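You operate a simulated robot arm through the tools that you are given. There is no shell and no other tool. Be economical: measure what you need, move in short steps, check, and stop when the job is done.

Carry out the task below with a simulated robot arm. There is one attempt and no reset: what you move stays moved.

JOB
Prime the plate reader's line from the rinse bottle till CLEAR shows.
Fine: first the waste bottle in the grey holder and the rinse bottle in the blue one; press Prime, watch, then press Stop before the waste overflows; the other bottle stays. Set down upright: waste bottle, what you pick out.

Only the result counts: the job must be done as asked and must still hold three seconds after the hand-in. Knocking over, shifting, dropping, spilling or breaking anything else fails it.

ROBOT AND FRAMES
A 7-joint arm with a two-finger parallel gripper on a trunk, on a base that drives. Base frame: it is fixed to the floor where the robot stands at the start and does not move with it; the origin is under the middle of the robot, x ahead of it, y to its left, z up. Readings come in mm, degrees, newtons and seconds.
With the tool pointing down near the work surface it reaches from about 340 to 760 mm from the robot's upright axis, wherever it stands. Its first joint turns from -115.0 to 115.0 degrees. Places, roughly: blue bottle holder [500, -200, 900]; gain dial [500, -1100, 1000]; grey bottle holder [600, -200, 900]; heat dial [500, -1300, 1000]; lamp switch [400, -1400, 1000]; plate reader [800, -700, 1200]; prime key [400, -1200, 1000]; reader screen [800, -1300, 1100]; reader switch [400, -1500, 1000]; run key [400, -1200, 1000]; stop key [400, -1300, 1000]; tray key [400, -1100, 1000]. Payload 3.91 kg.
The tool frame sits at the grasp point between the pads (the TCP): z along the fingers, y along the line on which they close. The tips reach 30 mm beyond it. The gripper opens to 110 mm. The fingers are 20 mm wide and 10 mm thick; the gripper's body (48 by 112 mm) begins 55 mm behind the TCP.
Orientation is that of the tool frame in the base frame, as a unit quaternion [x, y, z, w]. With the fingers straight down and closing along the base's y, the tool's x points along the base's -x, its y along +y and its z along -z.

CONTROLS
- The arm moves only by the tool play_rows. Its argument "targets" is a list of rows, each an object (a shift or turn left out is 0, a gripper value left out holds the last) with "turn": the turn, a rotation vector about the tool's x, y, z in units of 4 degrees (1.0 is 4 degrees), a list of three; "translation": the shift along the tool's x, y, z in units of 50 mm (1.0 is 50 mm), a list of three; "fingers": the closure in counts, from 0 (fully open) to 255 (shut). In form: [{"turn": [wx, wy, wz], "translation": [tx, ty, tz], "fingers": fingers}, ...]. A call has 1 to 10 rows; each row shifts and turns the commanded pose from where the row before left it, along the tool's axes as they then stand. A call with a number of a shift or a turn outside -1 to 1 is refused whole. A row lasts 0.2 s, in which the tool goes at most 50 mm and 8.6 degrees; a call with a longer step from one row to the next is refused whole, and so is a gripper value outside its range. A pose out of reach is approached as far as the arm can. The call stops where the force on the tool passes 40 N (or 10 N more than at its start, if that is more) or the arm is blocked; 0.2 s more then pass. Each finger travels about 108 mm/s and halts on what it meets, pressing with about 45 N; the grip force reading is that of the motor and also rises with nothing between the fingers. The clock runs only during rows and for 0.2 s after the last one: add rows that do not move to give the fingers time. The reply holds the time, the measured pose of the TCP, the force on the tool along the base axes, the opening and the grip force, in the units named above and with some noise, with the torque about the TCP (base axes, N m) and any sound that the robot's microphone picked up.
- Cameras (640 x 400 px; columns grow to the right, rows downward): "scene" is now at [16.6, 143.9, 1705.6]; the picture's right is [-0.11, -0.99, 0.00], its down [-0.77, 0.09, -0.64] and it looks along [0.63, -0.07, -0.77] (base axes); focal length 290 px, centre (320, 200). "wrist" rides on the gripper at [72, 17, -103] in the tool frame; the picture's right is [-0.23, 0.97, 0.00], its down [-0.76, -0.18, -0.62] and it looks along [-0.61, -0.14, 0.78] (tool axes); focal length 222 px, centre (320, 200). There is no depth. A picture from a camera that has moved, and an enlarged one, comes with that camera's place and axes in the base frame and with its lens.
- grab_frame(camera): a new picture of that camera. The clock stands still meanwhile.
- slide_trunk(by): slides the trunk up (or, below 0, down) by that many mm; the arm and the scene camera ride with it, the base frame stays. It gives what a move gives, with no picture.
- drive_base(legs): drives the robot by 1 to 6 legs, each [ahead, turn to the left] in mm and degrees, along the robot's own axes; the way and the turn of a leg run together, so that a leg with both is an arc; at most 1500 mm and 180 degrees a leg. The arm and the cameras ride along, it lands a little off, and it stops where it bumps. It gives what a move gives.
- aim_head(pan, tilt): turns the head with the scene camera to pan (to the left, within 155 degrees either way) and tilt (down, from -29 to 69), counted from straight ahead of the robot. It gives what a move gives.
- zoom(camera, box): a new picture of the part [left, top, right, bottom] of that camera's present view, enlarged. The clock stands still meanwhile.
- hand_in(): hands the job in; it is judged then, once.

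Go step by step. Nothing tells you exact positions but the pictures and the camera data: compare them with the known pose of the tool, close in by small moves and look again before you grip or let go. The budget is 120 turns and 82 pictures, counting those below and the enlarged ones. Unless the task says otherwise, let go and move clear before handing in, and close with one line.

The tools are called as name(argument=value, ...) on one line, values as JSON. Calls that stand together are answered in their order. play_rows: Moves the arm, as the interface text tells. Its arguments: {"type":"object","properties":{"targets":{"type":"array","items":{"type":"object","properties":{"turn":{"type":"array","items":{"type":"number"}},"translation":{"type":"array","items":{"type":"number"}},"fingers":{"type":"number"}}}}},"required":["targets"]} The other tools are called the same way: slide_trunk (by) slides the trunk up or down; drive_base (legs) drives the base; aim_head (pan, tilt) turns the head that bears the scene camera; grab_frame (camera) takes a picture; zoom (camera, box) takes an enlarged picture of a part of a camera's view; hand_in () hands the job in.

At the start:

```text
t: 0.0
eef_pos: [472.4, -206.3, 1155.8]
orientation: [0.003, 1.0, -0.001, 0.0]
force: [0.2, 0.2, -0.8]
wrist_torque: [0.01, 0.0, 0.02]
grip_width: 109.8
gripper_force: 0.1
trunk travel left (down, up): [-825.0, 165.0]
robot x, y, heading: [0.6, 5.1, -0.0]
head pan, tilt: [-6.4, 50.6]
```

scene: 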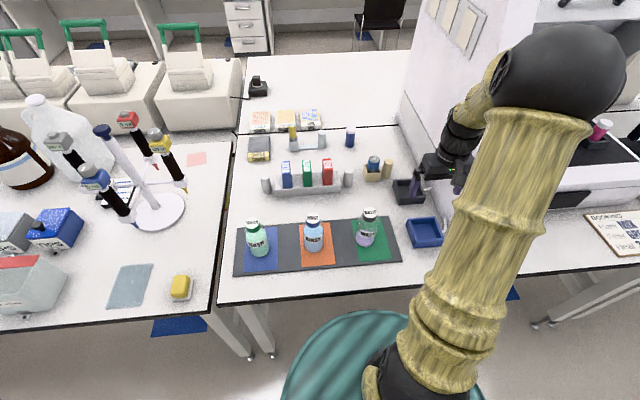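
wrist: 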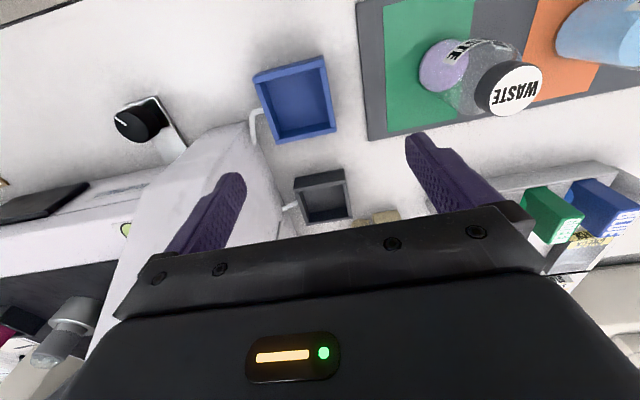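

Three bottles stand on a mat, with blue and grey holders to the right of it. I'll zoom in to read the labels.

zoom(camera="scene", box=[220, 140, 460, 290])

aim_head(pan=-60, tilt=35)

grab_frame(camera="scene")

```text
2.67 times, centred on (340, 215) of scene
camera zoom: at [16.6, 143.9, 1705.6], right [-0.11, -0.99, 0.0], down [-0.77, 0.09, -0.64], along [0.63, -0.07, -0.77], focal length 773 px, centre (267, 160)
```

zoom: 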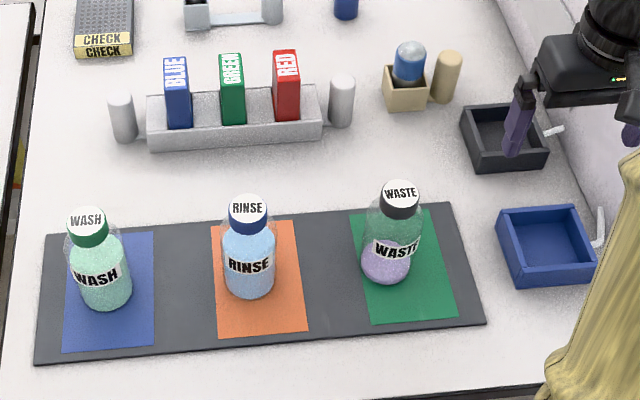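

```text
t: 1.2
eef_pos: [471.6, -206.0, 1155.7]
orientation: [0.003, 1.0, 0.0, -0.001]
force: [-0.1, 0.0, -0.2]
wrist_torque: [0.0, -0.01, 0.0]
grip_width: 110.1
gripper_force: 0.2
trunk travel left (down, up): [-825.0, 165.0]
robot x, y, heading: [-1.2, -1.6, -0.1]
head pan, tilt: [-60.0, 35.0]
```

```text
78 pictures are left
camera scene: at [-15.3, 76.2, 1728.1], right [-0.87, -0.5, 0.0], down [-0.29, 0.5, -0.82], along [0.41, -0.71, -0.57], focal length 290 px, centre (320, 200)
```

scene: 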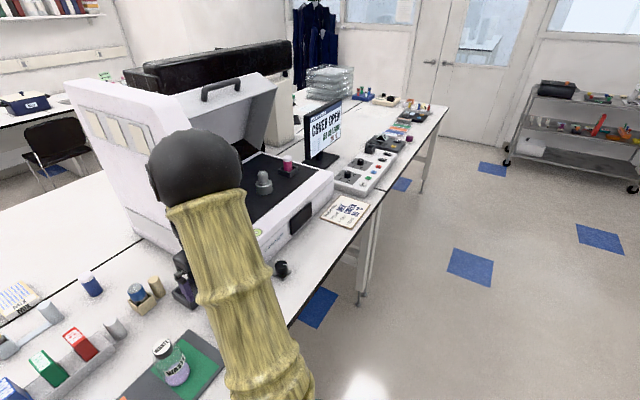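

The reader's screen says something like COVER OPEN. I'll zoom in on the screen, the keys and the card.

zoom(camera="scene", box=[230, 80, 440, 230])

zoom(camera="scene", box=[290, 90, 370, 150])

zoom(camera="scene", box=[310, 180, 380, 235])

```text
2.67 times, centred on (335, 155) of scene
camera zoom: at [-15.3, 76.2, 1728.1], right [-0.87, -0.5, 0.0], down [-0.29, 0.5, -0.82], along [0.41, -0.71, -0.57], focal length 773 px, centre (280, 320)
```

zoom: 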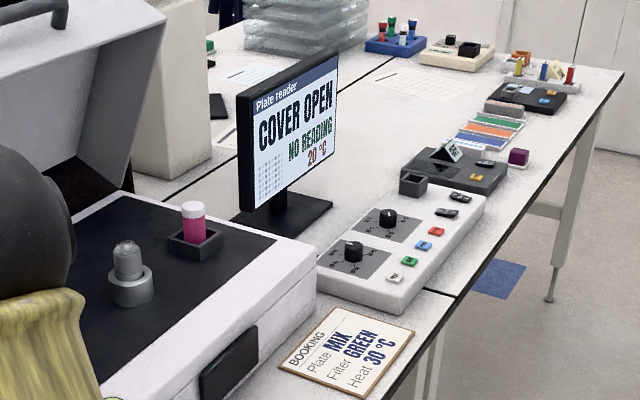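

```text
6.67 times, centred on (330, 120) of scene
camera zoom: at [-15.3, 76.2, 1728.1], right [-0.87, -0.5, 0.0], down [-0.29, 0.5, -0.82], along [0.41, -0.71, -0.57], focal length 1933 px, centre (253, 733)
```

zoom: 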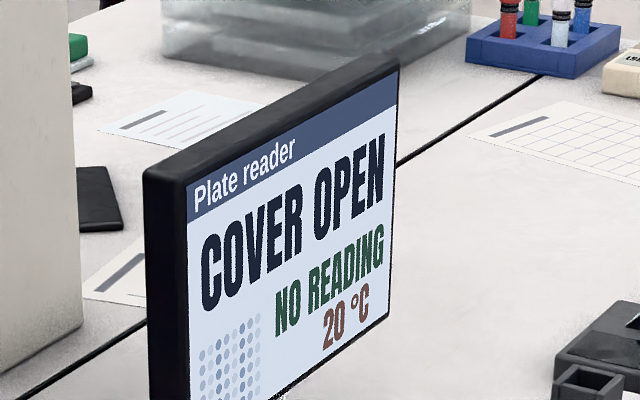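

```text
7.27 times, centred on (345, 208) of scene
camera zoom: at [-15.3, 76.2, 1728.1], right [-0.87, -0.5, 0.0], down [-0.29, 0.5, -0.82], along [0.41, -0.71, -0.57], focal length 2108 px, centre (138, 146)
```

zoom: 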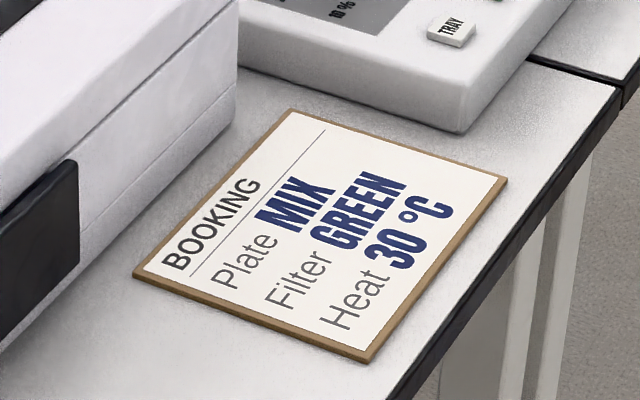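

The waste bottle is at about (475, -46), the rinse at (475, 118), the blue holder at (478, -240) and the grey holder at (644, -239). I'll move above the waste bottle and look at it and at the holders.

play_rows(targets=[{"translation": [0, 0.8, 0]}, {"translation": [0, 0.8, 0]}, {"translation": [0, 0.8, 0]}, {"translation": [0, 0.8, 0]}, {}])

aim_head(pan=-25, tilt=50)

grab_frame(camera="scene")

grab_frame(camera="wrist")

```text
t: 2.4
eef_pos: [476.2, -47.4, 1155.4]
orientation: [0.003, 1.0, 0.0, 0.0]
force: [-0.1, 0.4, 0.2]
wrist_torque: [0.0, 0.01, -0.02]
grip_width: 110.1
gripper_force: 0.0
trunk travel left (down, up): [-825.0, 165.0]
robot x, y, heading: [1.1, -1.4, 0.0]
head pan, tilt: [-60.0, 35.0]
```

```text
t: 3.4
eef_pos: [475.2, -48.0, 1155.7]
orientation: [0.003, 1.0, 0.0, 0.0]
force: [0.7, -0.5, 0.6]
wrist_torque: [0.0, 0.0, 0.02]
grip_width: 109.9
gripper_force: 0.0
trunk travel left (down, up): [-825.0, 165.0]
robot x, y, heading: [-0.2, -2.2, 0.1]
head pan, tilt: [-25.0, 50.0]
```

```text
74 pictures are left
camera scene: at [10.3, 119.9, 1706.4], right [-0.42, -0.91, 0.0], down [-0.69, 0.32, -0.64], along [0.58, -0.27, -0.77], focal length 290 px, centre (320, 200)
```

scene: 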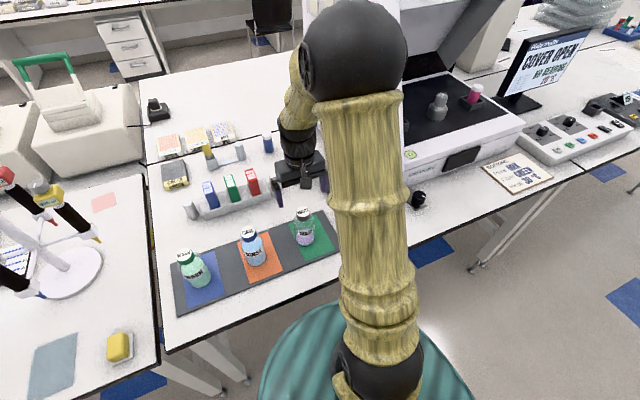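

```text
73 pictures are left
camera wrist: at [403.6, -31.1, 1260.1], right [0.23, 0.97, 0.0], down [0.76, -0.18, 0.62], along [0.61, -0.14, -0.78], focal length 222 px, centre (320, 200)
```

wrist: 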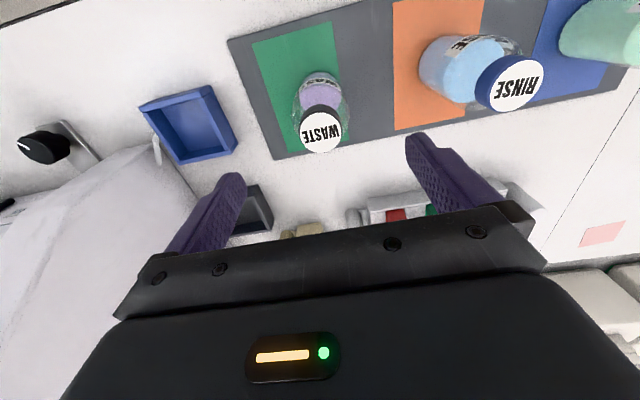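

The waste bottle's cap is right below the TCP. I'll descend part of the way and check.

play_rows(targets=[{"translation": [-0.04, 0, 0.5]}, {"translation": [0, 0, 0.5]}, {"translation": [0, 0, 0.5]}, {}])

grab_frame(camera="wrist")

zoom(camera="scene", box=[220, 150, 360, 270])

```text
t: 4.4
eef_pos: [475.6, -46.1, 1080.3]
orientation: [0.003, 1.0, -0.001, 0.0]
force: [-0.4, 0.1, -0.2]
wrist_torque: [0.02, 0.01, 0.01]
grip_width: 109.9
gripper_force: 0.0
trunk travel left (down, up): [-825.0, 165.0]
robot x, y, heading: [0.2, -3.2, -0.2]
head pan, tilt: [-25.0, 50.0]
```

```text
72 pictures are left
camera wrist: at [404.3, -30.9, 1185.0], right [0.23, 0.97, 0.0], down [0.76, -0.18, 0.62], along [0.61, -0.14, -0.78], focal length 222 px, centre (320, 200)
```

wrist: 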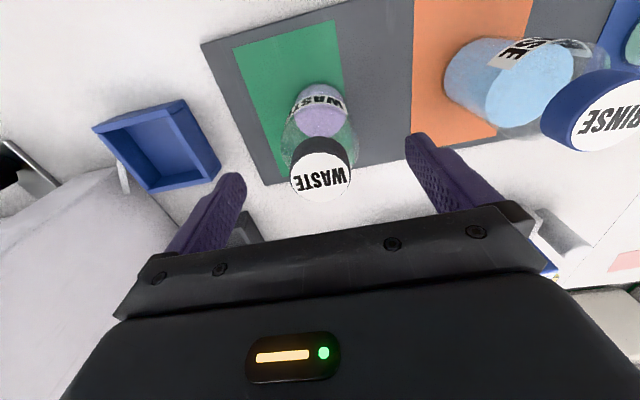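

```text
3.33 times, centred on (290, 210) of scene
camera zoom: at [9.7, 120.0, 1706.4], right [-0.42, -0.91, 0.0], down [-0.69, 0.32, -0.64], along [0.58, -0.27, -0.77], focal length 966 px, centre (420, 167)
```

zoom: 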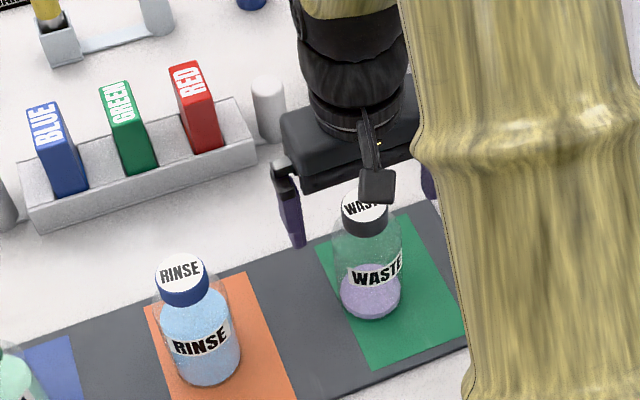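

Cap top is at about z 1067, axis (479, -48). I'll descend to grip the body just below the shoulder.

play_rows(targets=[{"translation": [-0.06, -0.03, 0.5]}, {"translation": [0, 0, 0.56]}, {}])

grab_frame(camera="wrist")

```text
t: 5.2
eef_pos: [479.0, -48.9, 1026.6]
orientation: [0.003, 1.0, 0.0, 0.0]
force: [-0.3, 0.2, -0.2]
wrist_torque: [0.0, 0.02, 0.01]
grip_width: 110.0
gripper_force: 0.0
trunk travel left (down, up): [-825.0, 165.0]
robot x, y, heading: [0.0, 3.2, 0.3]
head pan, tilt: [-25.0, 50.0]
```

```text
70 pictures are left
camera wrist: at [407.3, -32.8, 1130.9], right [0.23, 0.97, 0.0], down [0.76, -0.18, 0.62], along [0.61, -0.14, -0.78], focal length 222 px, centre (320, 200)
```

wrist: 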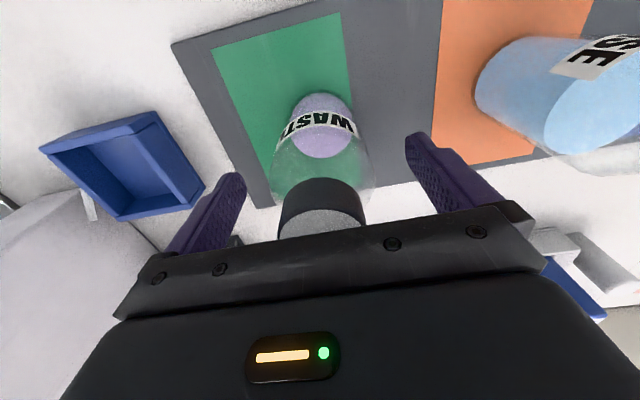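

Bottle is between the fingers; closing.

play_rows(targets=[{"fingers": 255}, {}, {}, {}, {}])

grab_frame(camera="wrist")

```text
t: 6.4
eef_pos: [478.8, -49.3, 1026.1]
orientation: [0.002, 1.0, 0.0, 0.001]
force: [-0.4, -0.1, -0.8]
wrist_torque: [-0.01, 0.01, 0.02]
grip_width: 61.0
gripper_force: 45.1
trunk travel left (down, up): [-825.0, 165.0]
robot x, y, heading: [-0.8, 4.1, -0.1]
head pan, tilt: [-25.0, 50.0]
```

```text
69 pictures are left
camera wrist: at [407.6, -32.8, 1131.0], right [0.23, 0.97, 0.0], down [0.76, -0.18, 0.62], along [0.61, -0.14, -0.78], focal length 222 px, centre (320, 200)
```

wrist: 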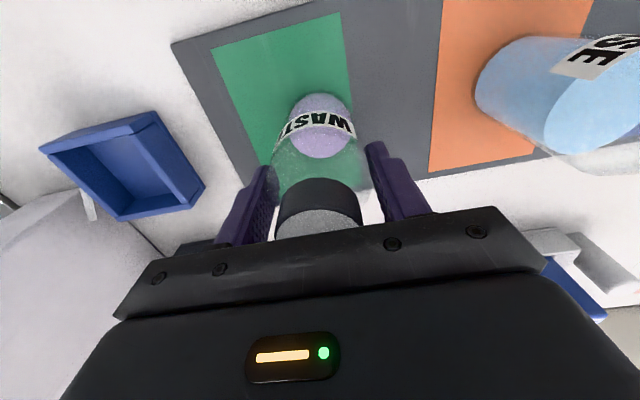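

Gripped at 61 mm wide. I'll lift it and look at the grey holder.

play_rows(targets=[{"translation": [0, 0, -0.3]}, {"translation": [0, 0, -0.5]}, {"translation": [0, 0, -0.6]}, {"translation": [0, 0, -0.6]}, {"translation": [0, 0, -0.4]}, {}])

play_rows(targets=[{"translation": [0, -0.4, 0]}, {"translation": [0, -0.6, 0]}, {"translation": [-0.3, -0.6, 0]}, {"translation": [-0.5, -0.6, 0]}, {"translation": [-0.5, -0.5, 0]}, {"translation": [-0.5, 0, 0]}, {}])

grab_frame(camera="wrist")

grab_frame(camera="scene")

```text
t: 7.8
eef_pos: [477.6, -48.6, 1146.9]
orientation: [0.003, 1.0, 0.0, 0.001]
force: [1.1, -0.8, -1.4]
wrist_torque: [0.04, -0.03, -0.01]
grip_width: 60.8
gripper_force: 45.1
trunk travel left (down, up): [-825.0, 165.0]
robot x, y, heading: [-1.7, 2.5, -0.0]
head pan, tilt: [-25.0, 50.0]
```

```text
t: 9.4
eef_pos: [566.2, -182.5, 1145.9]
orientation: [0.003, 1.0, 0.0, 0.0]
force: [0.0, -0.9, -1.0]
wrist_torque: [0.02, -0.02, 0.0]
grip_width: 60.8
gripper_force: 45.0
trunk travel left (down, up): [-825.0, 165.0]
robot x, y, heading: [0.5, -3.1, -0.2]
head pan, tilt: [-25.0, 50.0]
```

```text
68 pictures are left
camera wrist: at [496.7, -166.7, 1250.3], right [0.23, 0.97, 0.0], down [0.76, -0.18, 0.62], along [0.61, -0.14, -0.78], focal length 222 px, centre (320, 200)
```

wrist: 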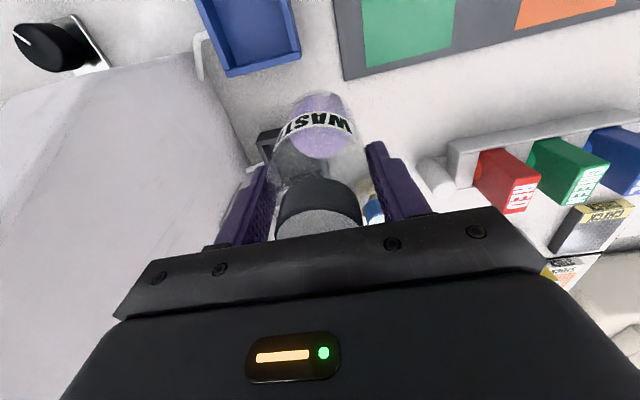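

```text
67 pictures are left
camera scene: at [9.9, 119.5, 1706.4], right [-0.42, -0.91, 0.0], down [-0.69, 0.32, -0.64], along [0.58, -0.27, -0.77], focal length 290 px, centre (320, 200)
```

scene: 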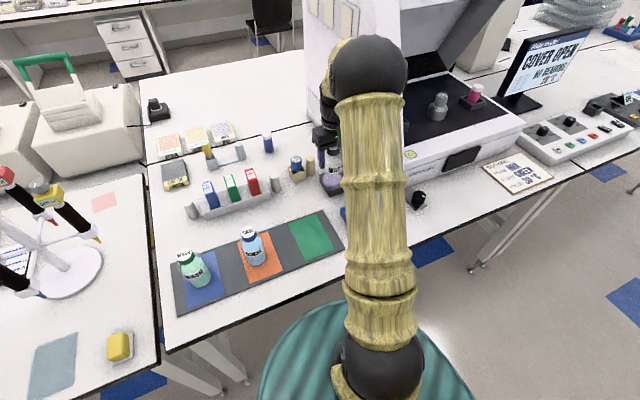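

I need a clear look at the grey holder to place it precisely. I'll step left and take wrist and scene views.

play_rows(targets=[{"translation": [0.3, 0.6, 0]}, {"translation": [0.6, 0.7, 0]}, {"translation": [0.6, 0.7, 0]}, {"translation": [0.3, 0.5, 0]}, {}, {}])

aim_head(pan=-20, tilt=50)

grab_frame(camera="wrist")

grab_frame(camera="scene")

```text
t: 10.8
eef_pos: [476.3, -58.2, 1147.6]
orientation: [0.002, 1.0, 0.001, 0.0]
force: [0.7, 0.7, -1.7]
wrist_torque: [-0.05, -0.01, 0.01]
grip_width: 61.0
gripper_force: 44.7
trunk travel left (down, up): [-825.0, 165.0]
robot x, y, heading: [2.5, 1.9, 0.1]
head pan, tilt: [-25.0, 50.0]
```

```text
t: 11.5
eef_pos: [475.9, -57.2, 1146.4]
orientation: [0.002, 1.0, -0.001, 0.0]
force: [0.4, -0.4, -1.2]
wrist_torque: [0.02, 0.02, -0.01]
grip_width: 60.8
gripper_force: 45.2
trunk travel left (down, up): [-825.0, 165.0]
robot x, y, heading: [-1.1, -0.1, 0.1]
head pan, tilt: [-20.0, 50.0]
```

```text
66 pictures are left
camera wrist: at [404.3, -41.2, 1251.2], right [0.23, 0.97, 0.0], down [0.76, -0.18, 0.62], along [0.61, -0.14, -0.78], focal length 222 px, centre (320, 200)
```

wrist: 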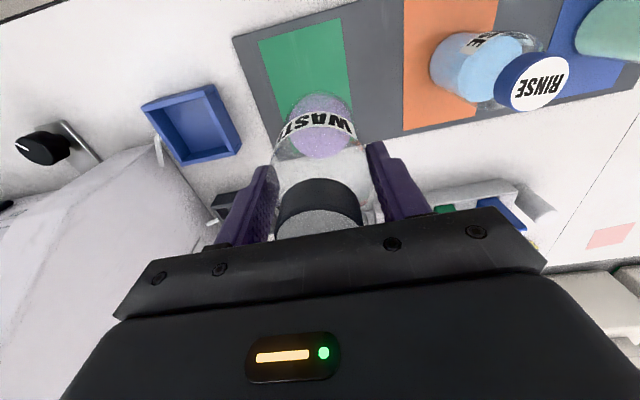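

```text
65 pictures are left
camera scene: at [13.0, 126.0, 1706.4], right [-0.34, -0.94, 0.0], down [-0.72, 0.26, -0.64], along [0.6, -0.22, -0.77], focal length 290 px, centre (320, 200)
```

scene: 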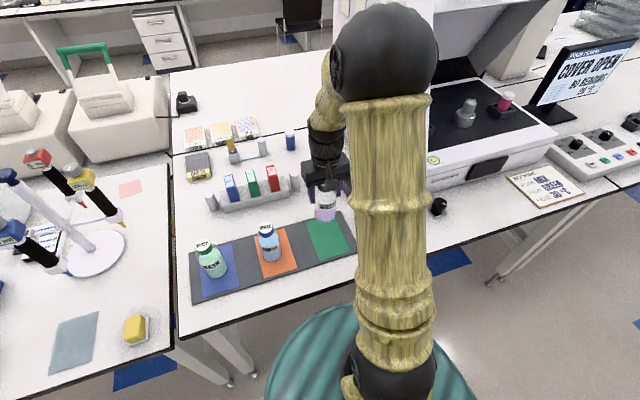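

I'll move to about (600, -120) so the grey holder shows clearly left of the fingers.

play_rows(targets=[{"translation": [-0.4, -0.3, 0]}, {"translation": [-0.6, -0.5, 0]}, {"translation": [-0.7, -0.5, 0]}, {"translation": [-0.6, 0, 0]}, {"translation": [-0.2, 0, 0]}, {}, {}])

grab_frame(camera="wrist")

zoom(camera="wrist", box=[110, 20, 300, 180])

```text
t: 13.1
eef_pos: [603.8, -123.0, 1149.2]
orientation: [0.003, 1.0, 0.001, 0.0]
force: [-0.4, -0.1, -1.7]
wrist_torque: [-0.01, -0.01, -0.02]
grip_width: 60.7
gripper_force: 44.8
trunk travel left (down, up): [-825.0, 165.0]
robot x, y, heading: [-1.0, -3.3, -0.2]
head pan, tilt: [-20.0, 50.0]
```

```text
64 pictures are left
camera wrist: at [531.1, -106.6, 1253.0], right [0.23, 0.97, 0.0], down [0.76, -0.18, 0.62], along [0.61, -0.14, -0.78], focal length 222 px, centre (320, 200)
```

wrist: 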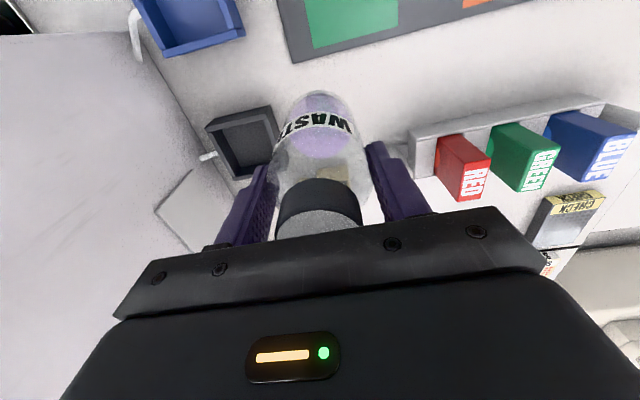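

```text
2.50 times, centred on (205, 100) of wrist
camera zoom: at [531.1, -106.6, 1253.0], right [0.23, 0.97, 0.0], down [0.76, -0.18, 0.62], along [0.61, -0.14, -0.78], focal length 555 px, centre (608, 450)
```

zoom: 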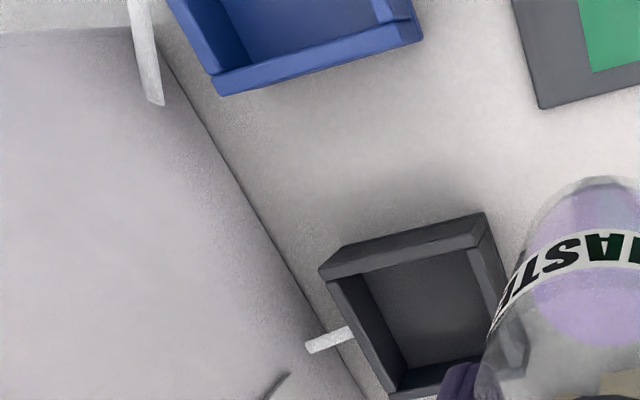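

Grey holder's centre is at about (647, -238), with its rim near z 952. I'll go above it, descend to just over the rim, and check.

play_rows(targets=[{"translation": [-0.2, -0.4, 0]}, {"translation": [-0.3, -0.6, 0]}, {"translation": [-0.2, -0.6, 0]}, {"translation": [-0.16, -0.5, 0]}, {"translation": [0, -0.2, 0]}, {}, {}])

play_rows(targets=[{"translation": [0, 0, 0.4]}, {"translation": [0, 0, 0.5]}, {"translation": [0, 0, 0.5]}, {}, {}])

grab_frame(camera="wrist")

zoom(camera="scene", box=[280, 100, 440, 220])

```text
t: 14.7
eef_pos: [644.9, -237.9, 1147.3]
orientation: [0.003, 1.0, 0.0, 0.0]
force: [0.6, -0.7, -0.8]
wrist_torque: [-0.02, 0.02, 0.0]
grip_width: 60.7
gripper_force: 45.1
trunk travel left (down, up): [-825.0, 165.0]
robot x, y, heading: [2.5, -2.6, -0.3]
head pan, tilt: [-20.0, 50.0]
```

```text
t: 15.9
eef_pos: [646.0, -237.3, 1077.5]
orientation: [0.002, 1.0, 0.0, 0.001]
force: [-0.8, 0.0, -0.3]
wrist_torque: [0.01, 0.03, 0.0]
grip_width: 61.1
gripper_force: 45.4
trunk travel left (down, up): [-825.0, 165.0]
robot x, y, heading: [1.1, -1.8, -0.1]
head pan, tilt: [-20.0, 50.0]
```

```text
62 pictures are left
camera wrist: at [574.3, -222.0, 1181.8], right [0.23, 0.97, 0.0], down [0.76, -0.18, 0.62], along [0.61, -0.14, -0.78], focal length 222 px, centre (320, 200)
```

wrist: 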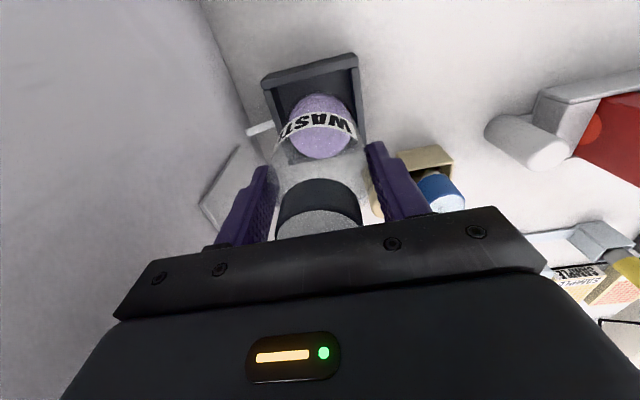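

```text
3.33 times, centred on (360, 160) of scene
camera zoom: at [13.4, 125.9, 1706.4], right [-0.34, -0.94, 0.0], down [-0.72, 0.26, -0.64], along [0.6, -0.22, -0.77], focal length 966 px, centre (187, 333)
```

zoom: 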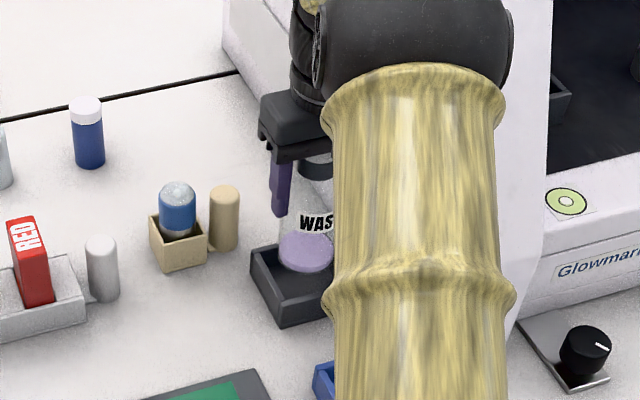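

Slight correction, then I'll lower the bottle into the holder slowly.

play_rows(targets=[{"translation": [-0.06, -0.03, 0]}, {"translation": [0, 0, 0.3]}, {"translation": [0, 0, 0.3]}, {"translation": [0, 0, 0.2]}, {}])

grab_frame(camera="wrist")

```text
t: 17.1
eef_pos: [648.6, -240.2, 1037.6]
orientation: [0.002, 1.0, 0.0, 0.0]
force: [0.4, 0.3, -1.4]
wrist_torque: [-0.01, 0.01, -0.02]
grip_width: 60.8
gripper_force: 45.1
trunk travel left (down, up): [-825.0, 165.0]
robot x, y, heading: [-1.9, -1.8, -0.0]
head pan, tilt: [-20.0, 50.0]
```

```text
60 pictures are left
camera wrist: at [577.0, -224.1, 1142.2], right [0.23, 0.97, 0.0], down [0.76, -0.18, 0.62], along [0.61, -0.14, -0.78], focal length 222 px, centre (320, 200)
```

wrist: 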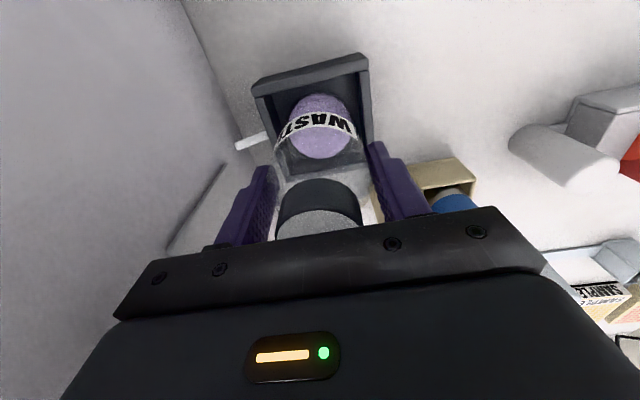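

It's inside the rim and reasonably centred. I'll lower it to contact.

play_rows(targets=[{"translation": [0, 0, 0.08]}, {"translation": [0, 0, 0.05]}, {"translation": [0, 0, 0.05]}, {}])

```text
t: 18.1
eef_pos: [647.9, -239.9, 1029.1]
orientation: [0.003, 1.0, 0.001, 0.0]
force: [-0.2, 0.4, -0.3]
wrist_torque: [-0.02, 0.02, 0.02]
grip_width: 60.7
gripper_force: 44.5
trunk travel left (down, up): [-825.0, 165.0]
robot x, y, heading: [3.0, -3.8, -0.0]
head pan, tilt: [-20.0, 50.0]
```

play_rows(targets=[{"translation": [0, 0, 0.03]}, {"translation": [0, 0, 0.03]}, {"translation": [0, 0, 0.03]}, {}])

```text
t: 19.1
eef_pos: [647.1, -240.5, 1029.0]
orientation: [0.002, 1.0, -0.002, 0.004]
force: [4.1, -2.6, 31.6]
wrist_torque: [0.49, 0.26, 0.02]
grip_width: 61.1
gripper_force: 45.3
trunk travel left (down, up): [-825.0, 165.0]
robot x, y, heading: [0.6, -2.6, 0.0]
head pan, tilt: [-20.0, 50.0]
```

It has touched the holder floor. I'll ease the pressure and open partly.

play_rows(targets=[{"translation": [0, 0, -0.06]}, {}, {"fingers": 50}, {}, {}, {}])

grab_frame(camera="wrist")

```text
t: 20.5
eef_pos: [647.3, -239.8, 1026.3]
orientation: [0.002, 1.0, 0.0, 0.0]
force: [-0.3, -0.1, -0.3]
wrist_torque: [0.02, 0.01, 0.01]
grip_width: 88.4
gripper_force: 0.0
trunk travel left (down, up): [-825.0, 165.0]
robot x, y, heading: [3.6, -3.8, -0.2]
head pan, tilt: [-20.0, 50.0]
```

```text
59 pictures are left
camera wrist: at [576.5, -224.0, 1130.7], right [0.23, 0.97, 0.0], down [0.76, -0.18, 0.62], along [0.61, -0.14, -0.78], focal length 222 px, centre (320, 200)
```

wrist: 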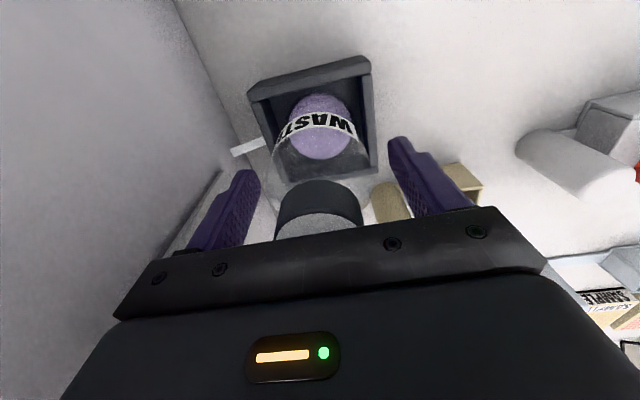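

The waste bottle is seated in the grey holder. I'll rise and go over to the rinse bottle.

play_rows(targets=[{"translation": [0, 0, -0.4]}, {"translation": [0, 0, -0.7]}, {"translation": [0, 0, -0.8]}, {"translation": [0, 0, -0.7]}, {}])

play_rows(targets=[{"translation": [0.35, 0.78, 0], "fingers": 0}, {"translation": [0.4, 0.78, 0]}, {"translation": [0.4, 0.78, 0]}, {"translation": [0.4, 0.78, 0]}, {"translation": [0.4, 0.78, 0]}, {"translation": [0.4, 0.78, 0]}, {"translation": [0.4, 0.78, 0]}, {"translation": [0.4, 0.78, 0]}, {"translation": [0.25, 0.78, 0]}, {}])

grab_frame(camera="wrist")

grab_frame(camera="scene")

```text
t: 21.7
eef_pos: [650.9, -242.3, 1156.8]
orientation: [0.002, 1.0, 0.0, 0.0]
force: [0.4, 0.8, 0.7]
wrist_torque: [0.01, 0.0, -0.01]
grip_width: 88.3
gripper_force: 0.1
trunk travel left (down, up): [-825.0, 165.0]
robot x, y, heading: [0.9, -2.0, -0.1]
head pan, tilt: [-20.0, 50.0]
```

```text
t: 23.9
eef_pos: [480.5, 111.8, 1158.0]
orientation: [0.003, 1.0, 0.0, 0.0]
force: [-0.5, -0.1, -0.4]
wrist_torque: [-0.02, 0.01, 0.0]
grip_width: 110.0
gripper_force: 0.0
trunk travel left (down, up): [-825.0, 165.0]
robot x, y, heading: [0.2, 0.0, -0.4]
head pan, tilt: [-20.0, 50.0]
```

```text
58 pictures are left
camera wrist: at [408.7, 127.6, 1261.4], right [0.23, 0.97, 0.0], down [0.76, -0.18, 0.62], along [0.61, -0.14, -0.78], focal length 222 px, centre (320, 200)
```

wrist: 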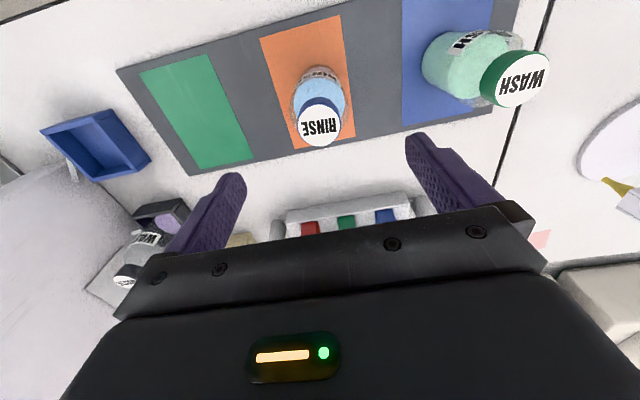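

```text
57 pictures are left
camera scene: at [13.1, 125.3, 1706.4], right [-0.34, -0.94, 0.0], down [-0.72, 0.26, -0.64], along [0.6, -0.22, -0.77], focal length 290 px, centre (320, 200)
```

scene: 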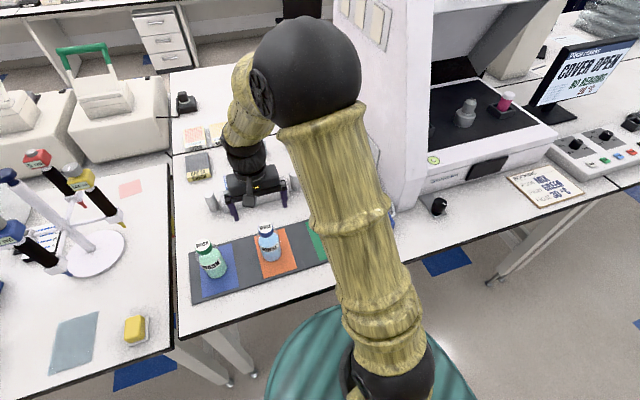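

Rinse cap is at (478, 112), right under the TCP. I'll descend as before.

play_rows(targets=[{"translation": [0, 0, 0.5]}, {"translation": [0, 0, 0.6]}, {"translation": [0, 0, 0.6]}, {"translation": [0, 0, 0.5]}, {"translation": [0, 0, 0.4]}, {}])

grab_frame(camera="wrist")

```text
t: 25.3
eef_pos: [479.6, 111.5, 1027.6]
orientation: [0.002, 1.0, 0.0, 0.0]
force: [-0.1, -0.3, -0.9]
wrist_torque: [0.0, 0.0, 0.01]
grip_width: 110.1
gripper_force: 0.0
trunk travel left (down, up): [-825.0, 165.0]
robot x, y, heading: [-2.5, -2.4, -0.1]
head pan, tilt: [-20.0, 50.0]
```

```text
56 pictures are left
camera wrist: at [408.0, 126.8, 1131.3], right [0.23, 0.97, 0.0], down [0.76, -0.18, 0.62], along [0.61, -0.14, -0.78], focal length 222 px, centre (320, 200)
```

wrist: 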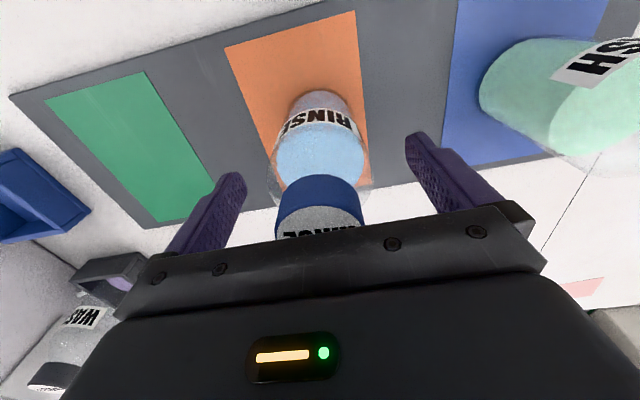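

Good; I'll grip, lift, and move to a place from which the blue holder shows.

play_rows(targets=[{"fingers": 255}, {}, {}, {}, {}, {"translation": [0, 0, -0.3]}, {"translation": [0, 0, -0.6]}, {"translation": [0, 0, -0.6]}, {"translation": [0, 0, -0.6]}, {"translation": [0, 0, -0.3]}])

play_rows(targets=[{"translation": [0, -0.4, 0]}, {"translation": [0, -0.6, 0]}, {"translation": [0, -0.7, 0]}, {"translation": [0, -0.7, 0]}, {"translation": [0, -0.7, 0]}, {"translation": [0, -0.7, 0]}, {"translation": [0, -0.6, 0]}, {}, {}])

zoom(camera="wrist", box=[100, 20, 340, 170])

```text
t: 27.5
eef_pos: [481.0, 112.1, 1146.4]
orientation: [0.002, 1.0, 0.0, 0.001]
force: [0.3, 0.2, -2.2]
wrist_torque: [-0.05, -0.01, -0.01]
grip_width: 61.1
gripper_force: 45.0
trunk travel left (down, up): [-825.0, 165.0]
robot x, y, heading: [6.0, 1.4, -0.3]
head pan, tilt: [-20.0, 50.0]
```

```text
t: 29.5
eef_pos: [478.6, -109.9, 1147.7]
orientation: [0.002, 1.0, 0.0, 0.0]
force: [-0.8, 0.2, -2.3]
wrist_torque: [-0.01, -0.02, 0.02]
grip_width: 61.0
gripper_force: 45.1
trunk travel left (down, up): [-825.0, 165.0]
robot x, y, heading: [-2.7, 4.9, 0.3]
head pan, tilt: [-20.0, 50.0]
```

```text
2.67 times, centred on (220, 95) of wrist
camera zoom: at [406.8, -93.7, 1252.1], right [0.23, 0.97, 0.0], down [0.76, -0.18, 0.62], along [0.61, -0.14, -0.78], focal length 592 px, centre (587, 480)
```

zoom: 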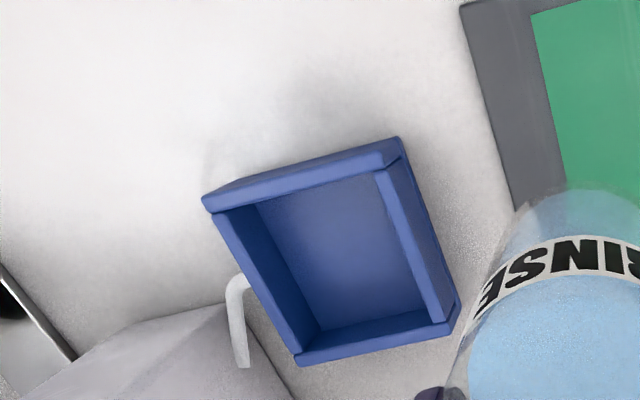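

Blue holder's centre is about (478, -237), and the hose beside it is low, so it's no obstacle. I'll move over the holder and descend to just above the rim.

play_rows(targets=[{"translation": [0, -0.4, 0]}, {"translation": [0, -0.7, 0]}, {"translation": [0, -0.7, 0]}, {"translation": [0, -0.5, 0]}, {"translation": [0, -0.22, 0]}, {}, {"translation": [0, 0, 0.5]}, {"translation": [0, 0, 0.5]}, {"translation": [0, 0, 0.5]}, {}])

grab_frame(camera="wrist")

```text
t: 31.7
eef_pos: [479.8, -234.8, 1072.1]
orientation: [0.002, 1.0, 0.0, -0.001]
force: [-0.1, -0.3, -2.6]
wrist_torque: [-0.02, 0.05, 0.0]
grip_width: 60.7
gripper_force: 45.0
trunk travel left (down, up): [-825.0, 165.0]
robot x, y, heading: [-1.3, -2.7, -0.1]
head pan, tilt: [-20.0, 50.0]
```

```text
54 pictures are left
camera wrist: at [407.3, -218.7, 1176.2], right [0.23, 0.97, 0.0], down [0.76, -0.18, 0.62], along [0.61, -0.14, -0.78], focal length 222 px, centre (320, 200)
```

wrist: 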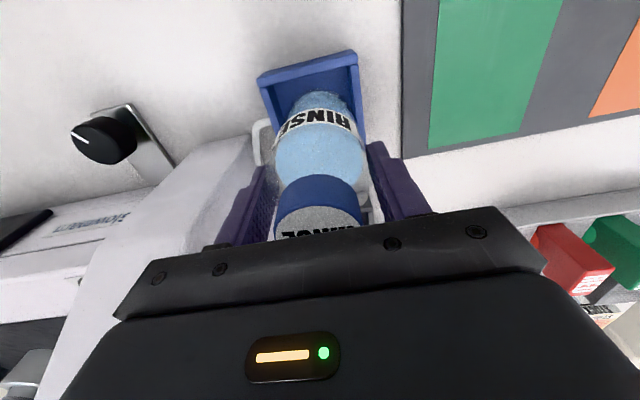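

Nearly centred; I'll shift 3 mm in -y and lower it.

play_rows(targets=[{"translation": [0.02, -0.06, 0]}, {"translation": [0, 0, 0.3]}, {"translation": [0, 0, 0.3]}, {"translation": [0, 0, 0.1]}, {"translation": [0, 0, 0.04]}, {"translation": [0, 0, 0.04]}, {}])

grab_frame(camera="wrist")

```text
t: 33.3
eef_pos: [477.1, -237.3, 1032.8]
orientation: [0.002, 1.0, 0.0, -0.001]
force: [-0.2, 1.2, -1.5]
wrist_torque: [0.03, 0.01, -0.03]
grip_width: 60.8
gripper_force: 44.8
trunk travel left (down, up): [-825.0, 165.0]
robot x, y, heading: [-1.4, 1.9, -0.1]
head pan, tilt: [-20.0, 50.0]
```

```text
53 pictures are left
camera wrist: at [405.9, -221.1, 1136.7], right [0.23, 0.97, 0.0], down [0.76, -0.18, 0.62], along [0.61, -0.14, -0.78], focal length 222 px, centre (320, 200)
```

wrist: 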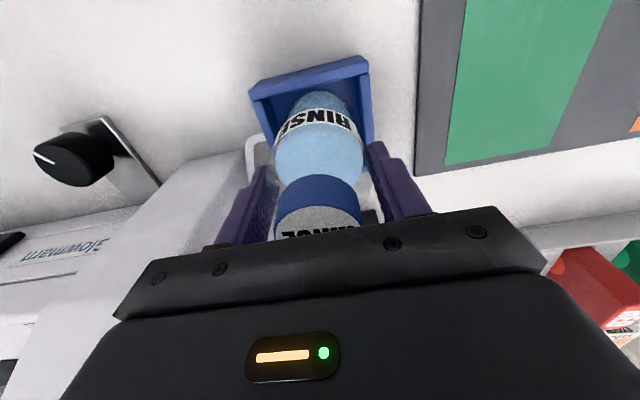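

play_rows(targets=[{"translation": [0, 0, 0.03]}, {"translation": [0, 0, 0.03]}, {"translation": [0, 0, 0.03]}, {}])

```text
t: 34.3
eef_pos: [476.1, -236.9, 1028.6]
orientation: [0.003, 1.0, 0.001, 0.001]
force: [0.1, -0.4, 8.3]
wrist_torque: [0.17, 0.2, 0.01]
grip_width: 60.6
gripper_force: 44.9
trunk travel left (down, up): [-825.0, 165.0]
robot x, y, heading: [-1.2, 0.0, 0.1]
head pan, tilt: [-20.0, 50.0]
```

Touching the floor of the holder. I'll release and rise.

play_rows(targets=[{"fingers": 50}, {}, {}, {"translation": [0, 0, -0.3]}, {"translation": [0, 0, -0.6]}, {"translation": [0, 0, -0.7]}, {"translation": [0, 0, -0.7]}, {"translation": [0, 0, -0.5]}, {}])

grab_frame(camera="wrist")

```text
t: 36.3
eef_pos: [477.6, -236.4, 1168.0]
orientation: [0.003, 1.0, 0.0, 0.0]
force: [0.7, 0.2, 0.1]
wrist_torque: [0.0, -0.02, 0.0]
grip_width: 88.0
gripper_force: 0.1
trunk travel left (down, up): [-825.0, 165.0]
robot x, y, heading: [-1.3, 1.9, 0.2]
head pan, tilt: [-20.0, 50.0]
```

```text
52 pictures are left
camera wrist: at [405.1, -219.7, 1271.9], right [0.23, 0.97, 0.0], down [0.76, -0.18, 0.62], along [0.61, -0.14, -0.78], focal length 222 px, centre (320, 200)
```

wrist: 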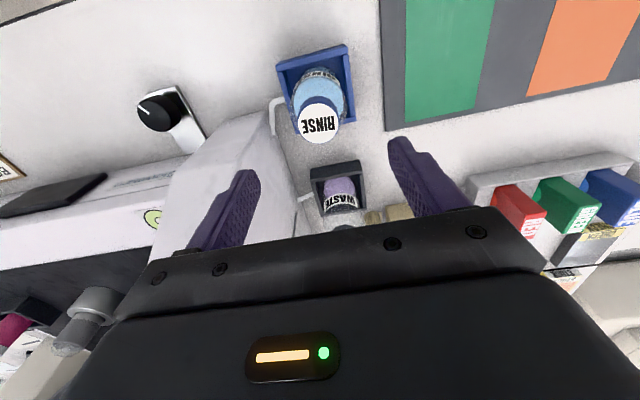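

Both bottles are seated. Next I'll drive to the control panel near y = -1000; first I'll check the floor behind and to the right.

aim_head(pan=-130, tilt=40)

grab_frame(camera="scene")

aim_head(pan=-75, tilt=45)

grab_frame(camera="scene")

```text
t: 38.2
eef_pos: [475.7, -235.5, 1167.1]
orientation: [0.002, 1.0, 0.001, 0.0]
force: [-0.2, -0.1, -0.1]
wrist_torque: [0.0, 0.03, 0.02]
grip_width: 88.4
gripper_force: 0.0
trunk travel left (down, up): [-825.0, 165.0]
robot x, y, heading: [-3.5, 0.7, -0.0]
head pan, tilt: [-130.0, 40.0]
```

```text
51 pictures are left
camera scene: at [-114.0, 87.2, 1720.6], right [-0.77, 0.64, 0.0], down [0.41, 0.49, -0.77], along [-0.49, -0.59, -0.64], focal length 290 px, centre (320, 200)
```

scene: 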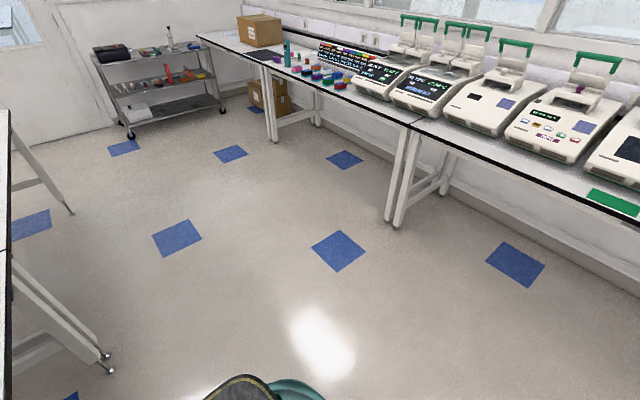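

```text
t: 39.4
eef_pos: [476.5, -236.1, 1166.9]
orientation: [0.003, 1.0, -0.001, 0.0]
force: [0.6, 0.4, 0.0]
wrist_torque: [0.0, 0.0, -0.01]
grip_width: 88.5
gripper_force: 0.0
trunk travel left (down, up): [-825.0, 165.0]
robot x, y, heading: [-2.7, -0.7, 0.1]
head pan, tilt: [-75.0, 45.0]
```

```text
50 pictures are left
camera scene: at [-38.5, 73.8, 1713.3], right [-0.97, -0.26, 0.0], down [-0.18, 0.68, -0.71], along [0.18, -0.68, -0.71], focal length 290 px, centre (320, 200)
```

scene: 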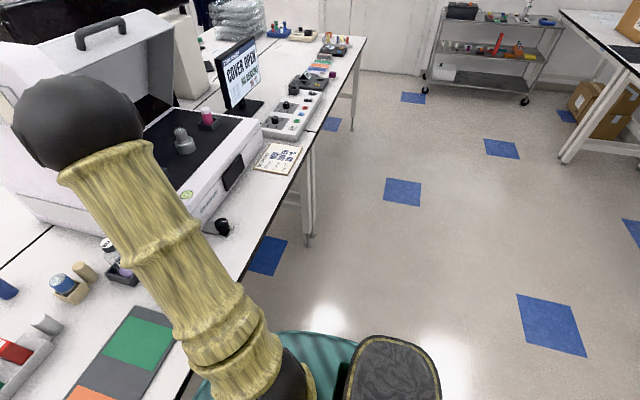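

The floor is clear. I'll back off, turn right, drive along, turn back and approach the panel, with fingers shut for pressing.

play_rows(targets=[{"fingers": 255}, {}, {}, {}])

drive_base(legs=[[-400, 0], [0, -90], [1000, 0], [0, 90]])

aim_head(pan=-25, tilt=35)

grab_frame(camera="scene")

```text
t: 40.4
eef_pos: [476.2, -234.1, 1166.9]
orientation: [0.003, 1.0, 0.0, -0.001]
force: [-0.2, 0.3, -0.1]
wrist_torque: [0.01, 0.01, 0.04]
grip_width: 0.0
gripper_force: 37.9
trunk travel left (down, up): [-825.0, 165.0]
robot x, y, heading: [3.8, -1.3, -0.2]
head pan, tilt: [-75.0, 45.0]
```

```text
t: 55.2
eef_pos: [108.6, -1221.1, 1167.1]
orientation: [-0.002, 1.0, 0.0, 0.0]
force: [-0.6, -0.7, -0.8]
wrist_torque: [-0.02, -0.02, -0.03]
grip_width: 0.2
gripper_force: 37.3
trunk travel left (down, up): [-825.0, 165.0]
robot x, y, heading: [-367.8, -989.1, 0.6]
head pan, tilt: [-75.0, 45.0]
```

```text
t: 56.4
eef_pos: [109.1, -1221.7, 1166.5]
orientation: [-0.002, 1.0, 0.0, 0.001]
force: [-0.5, -0.5, 0.2]
wrist_torque: [0.02, 0.04, 0.0]
grip_width: 0.1
gripper_force: 37.7
trunk travel left (down, up): [-825.0, 165.0]
robot x, y, heading: [-370.0, -988.4, 0.7]
head pan, tilt: [-25.0, 35.0]
```

```text
49 pictures are left
camera scene: at [-350.9, -875.3, 1728.1], right [-0.41, -0.91, 0.0], down [-0.52, 0.24, -0.82], along [0.75, -0.34, -0.57], focal length 290 px, centre (320, 200)
```

scene: 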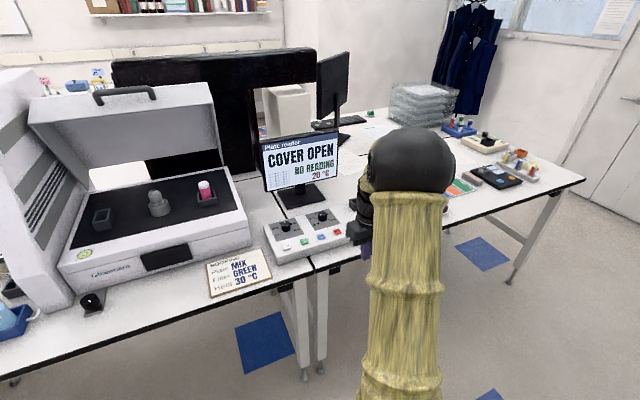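

Screen is well visible past the arm. I'll drive ahead 320 mm.

drive_base(legs=[[320, 0]])

grab_frame(camera="scene")

grab_frame(camera="wrist")

```text
t: 58.5
eef_pos: [430.3, -1220.5, 1167.8]
orientation: [0.0, 1.0, 0.0, 0.0]
force: [-0.4, -0.5, -0.3]
wrist_torque: [-0.03, 0.01, 0.0]
grip_width: 0.0
gripper_force: 37.5
trunk travel left (down, up): [-825.0, 165.0]
robot x, y, heading: [-48.0, -992.1, 0.6]
head pan, tilt: [-25.0, 35.0]
```

```text
48 pictures are left
camera scene: at [-27.6, -872.7, 1728.1], right [-0.42, -0.91, 0.0], down [-0.52, 0.24, -0.82], along [0.74, -0.34, -0.57], focal length 290 px, centre (320, 200)
```

scene: 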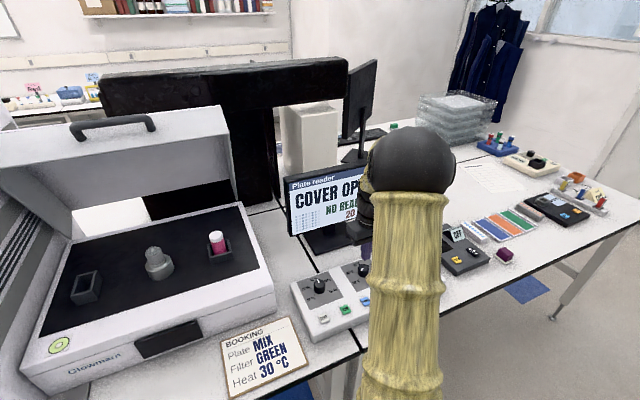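

```text
47 pictures are left
camera wrist: at [358.4, -1205.3, 1271.3], right [0.23, 0.97, 0.0], down [0.76, -0.18, 0.62], along [0.61, -0.14, -0.78], focal length 222 px, centre (320, 200)
```

wrist: 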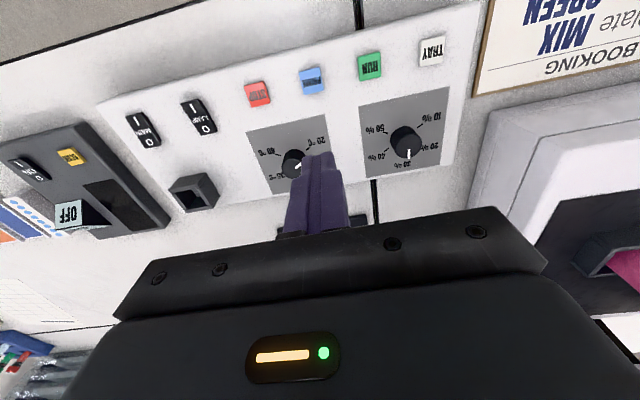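

Zooming to confirm the labels, then I'll move over the blue key at about (408, -1225).

zoom(camera="wrist", box=[220, 40, 400, 140])

play_rows(targets=[{"translation": [0.43, -0.1, 0.5]}, {"translation": [0, 0, 0.8]}, {"translation": [0, 0, 0.8]}, {}])

grab_frame(camera="wrist")

```text
3.56 times, centred on (310, 90) of wrist
camera zoom: at [358.4, -1205.3, 1271.3], right [0.23, 0.97, 0.0], down [0.76, -0.18, 0.62], along [0.61, -0.14, -0.78], focal length 790 px, centre (356, 591)
```

zoom: 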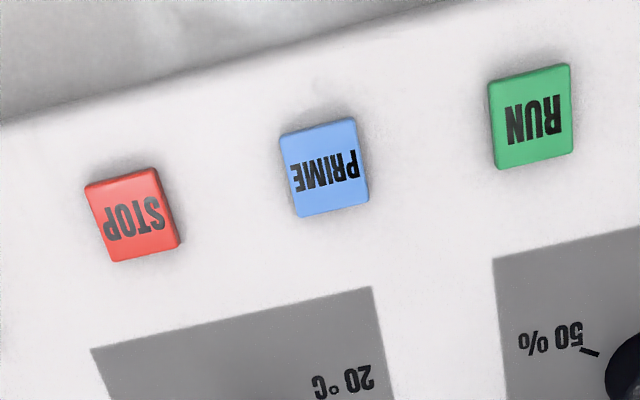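

```text
t: 59.5
eef_pos: [409.6, -1225.1, 1061.3]
orientation: [0.0, 1.0, 0.0, 0.001]
force: [-0.6, -0.1, -0.6]
wrist_torque: [0.0, -0.02, -0.04]
grip_width: 0.3
gripper_force: 37.8
trunk travel left (down, up): [-825.0, 165.0]
robot x, y, heading: [-46.1, -986.7, 0.2]
head pan, tilt: [-25.0, 35.0]
```

```text
45 pictures are left
camera wrist: at [337.5, -1209.5, 1166.8], right [0.23, 0.97, 0.0], down [0.76, -0.18, 0.62], along [0.61, -0.14, -0.78], focal length 222 px, centre (320, 200)
```

wrist: 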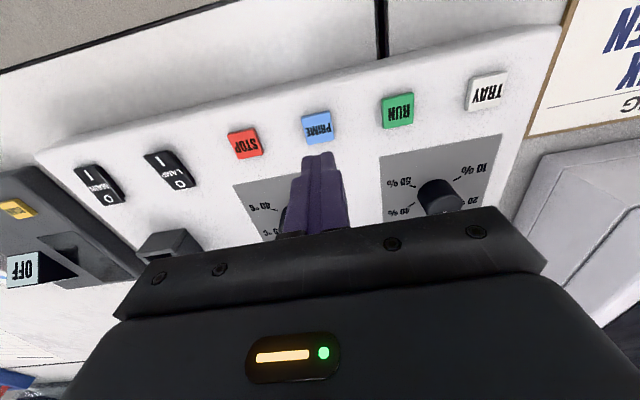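

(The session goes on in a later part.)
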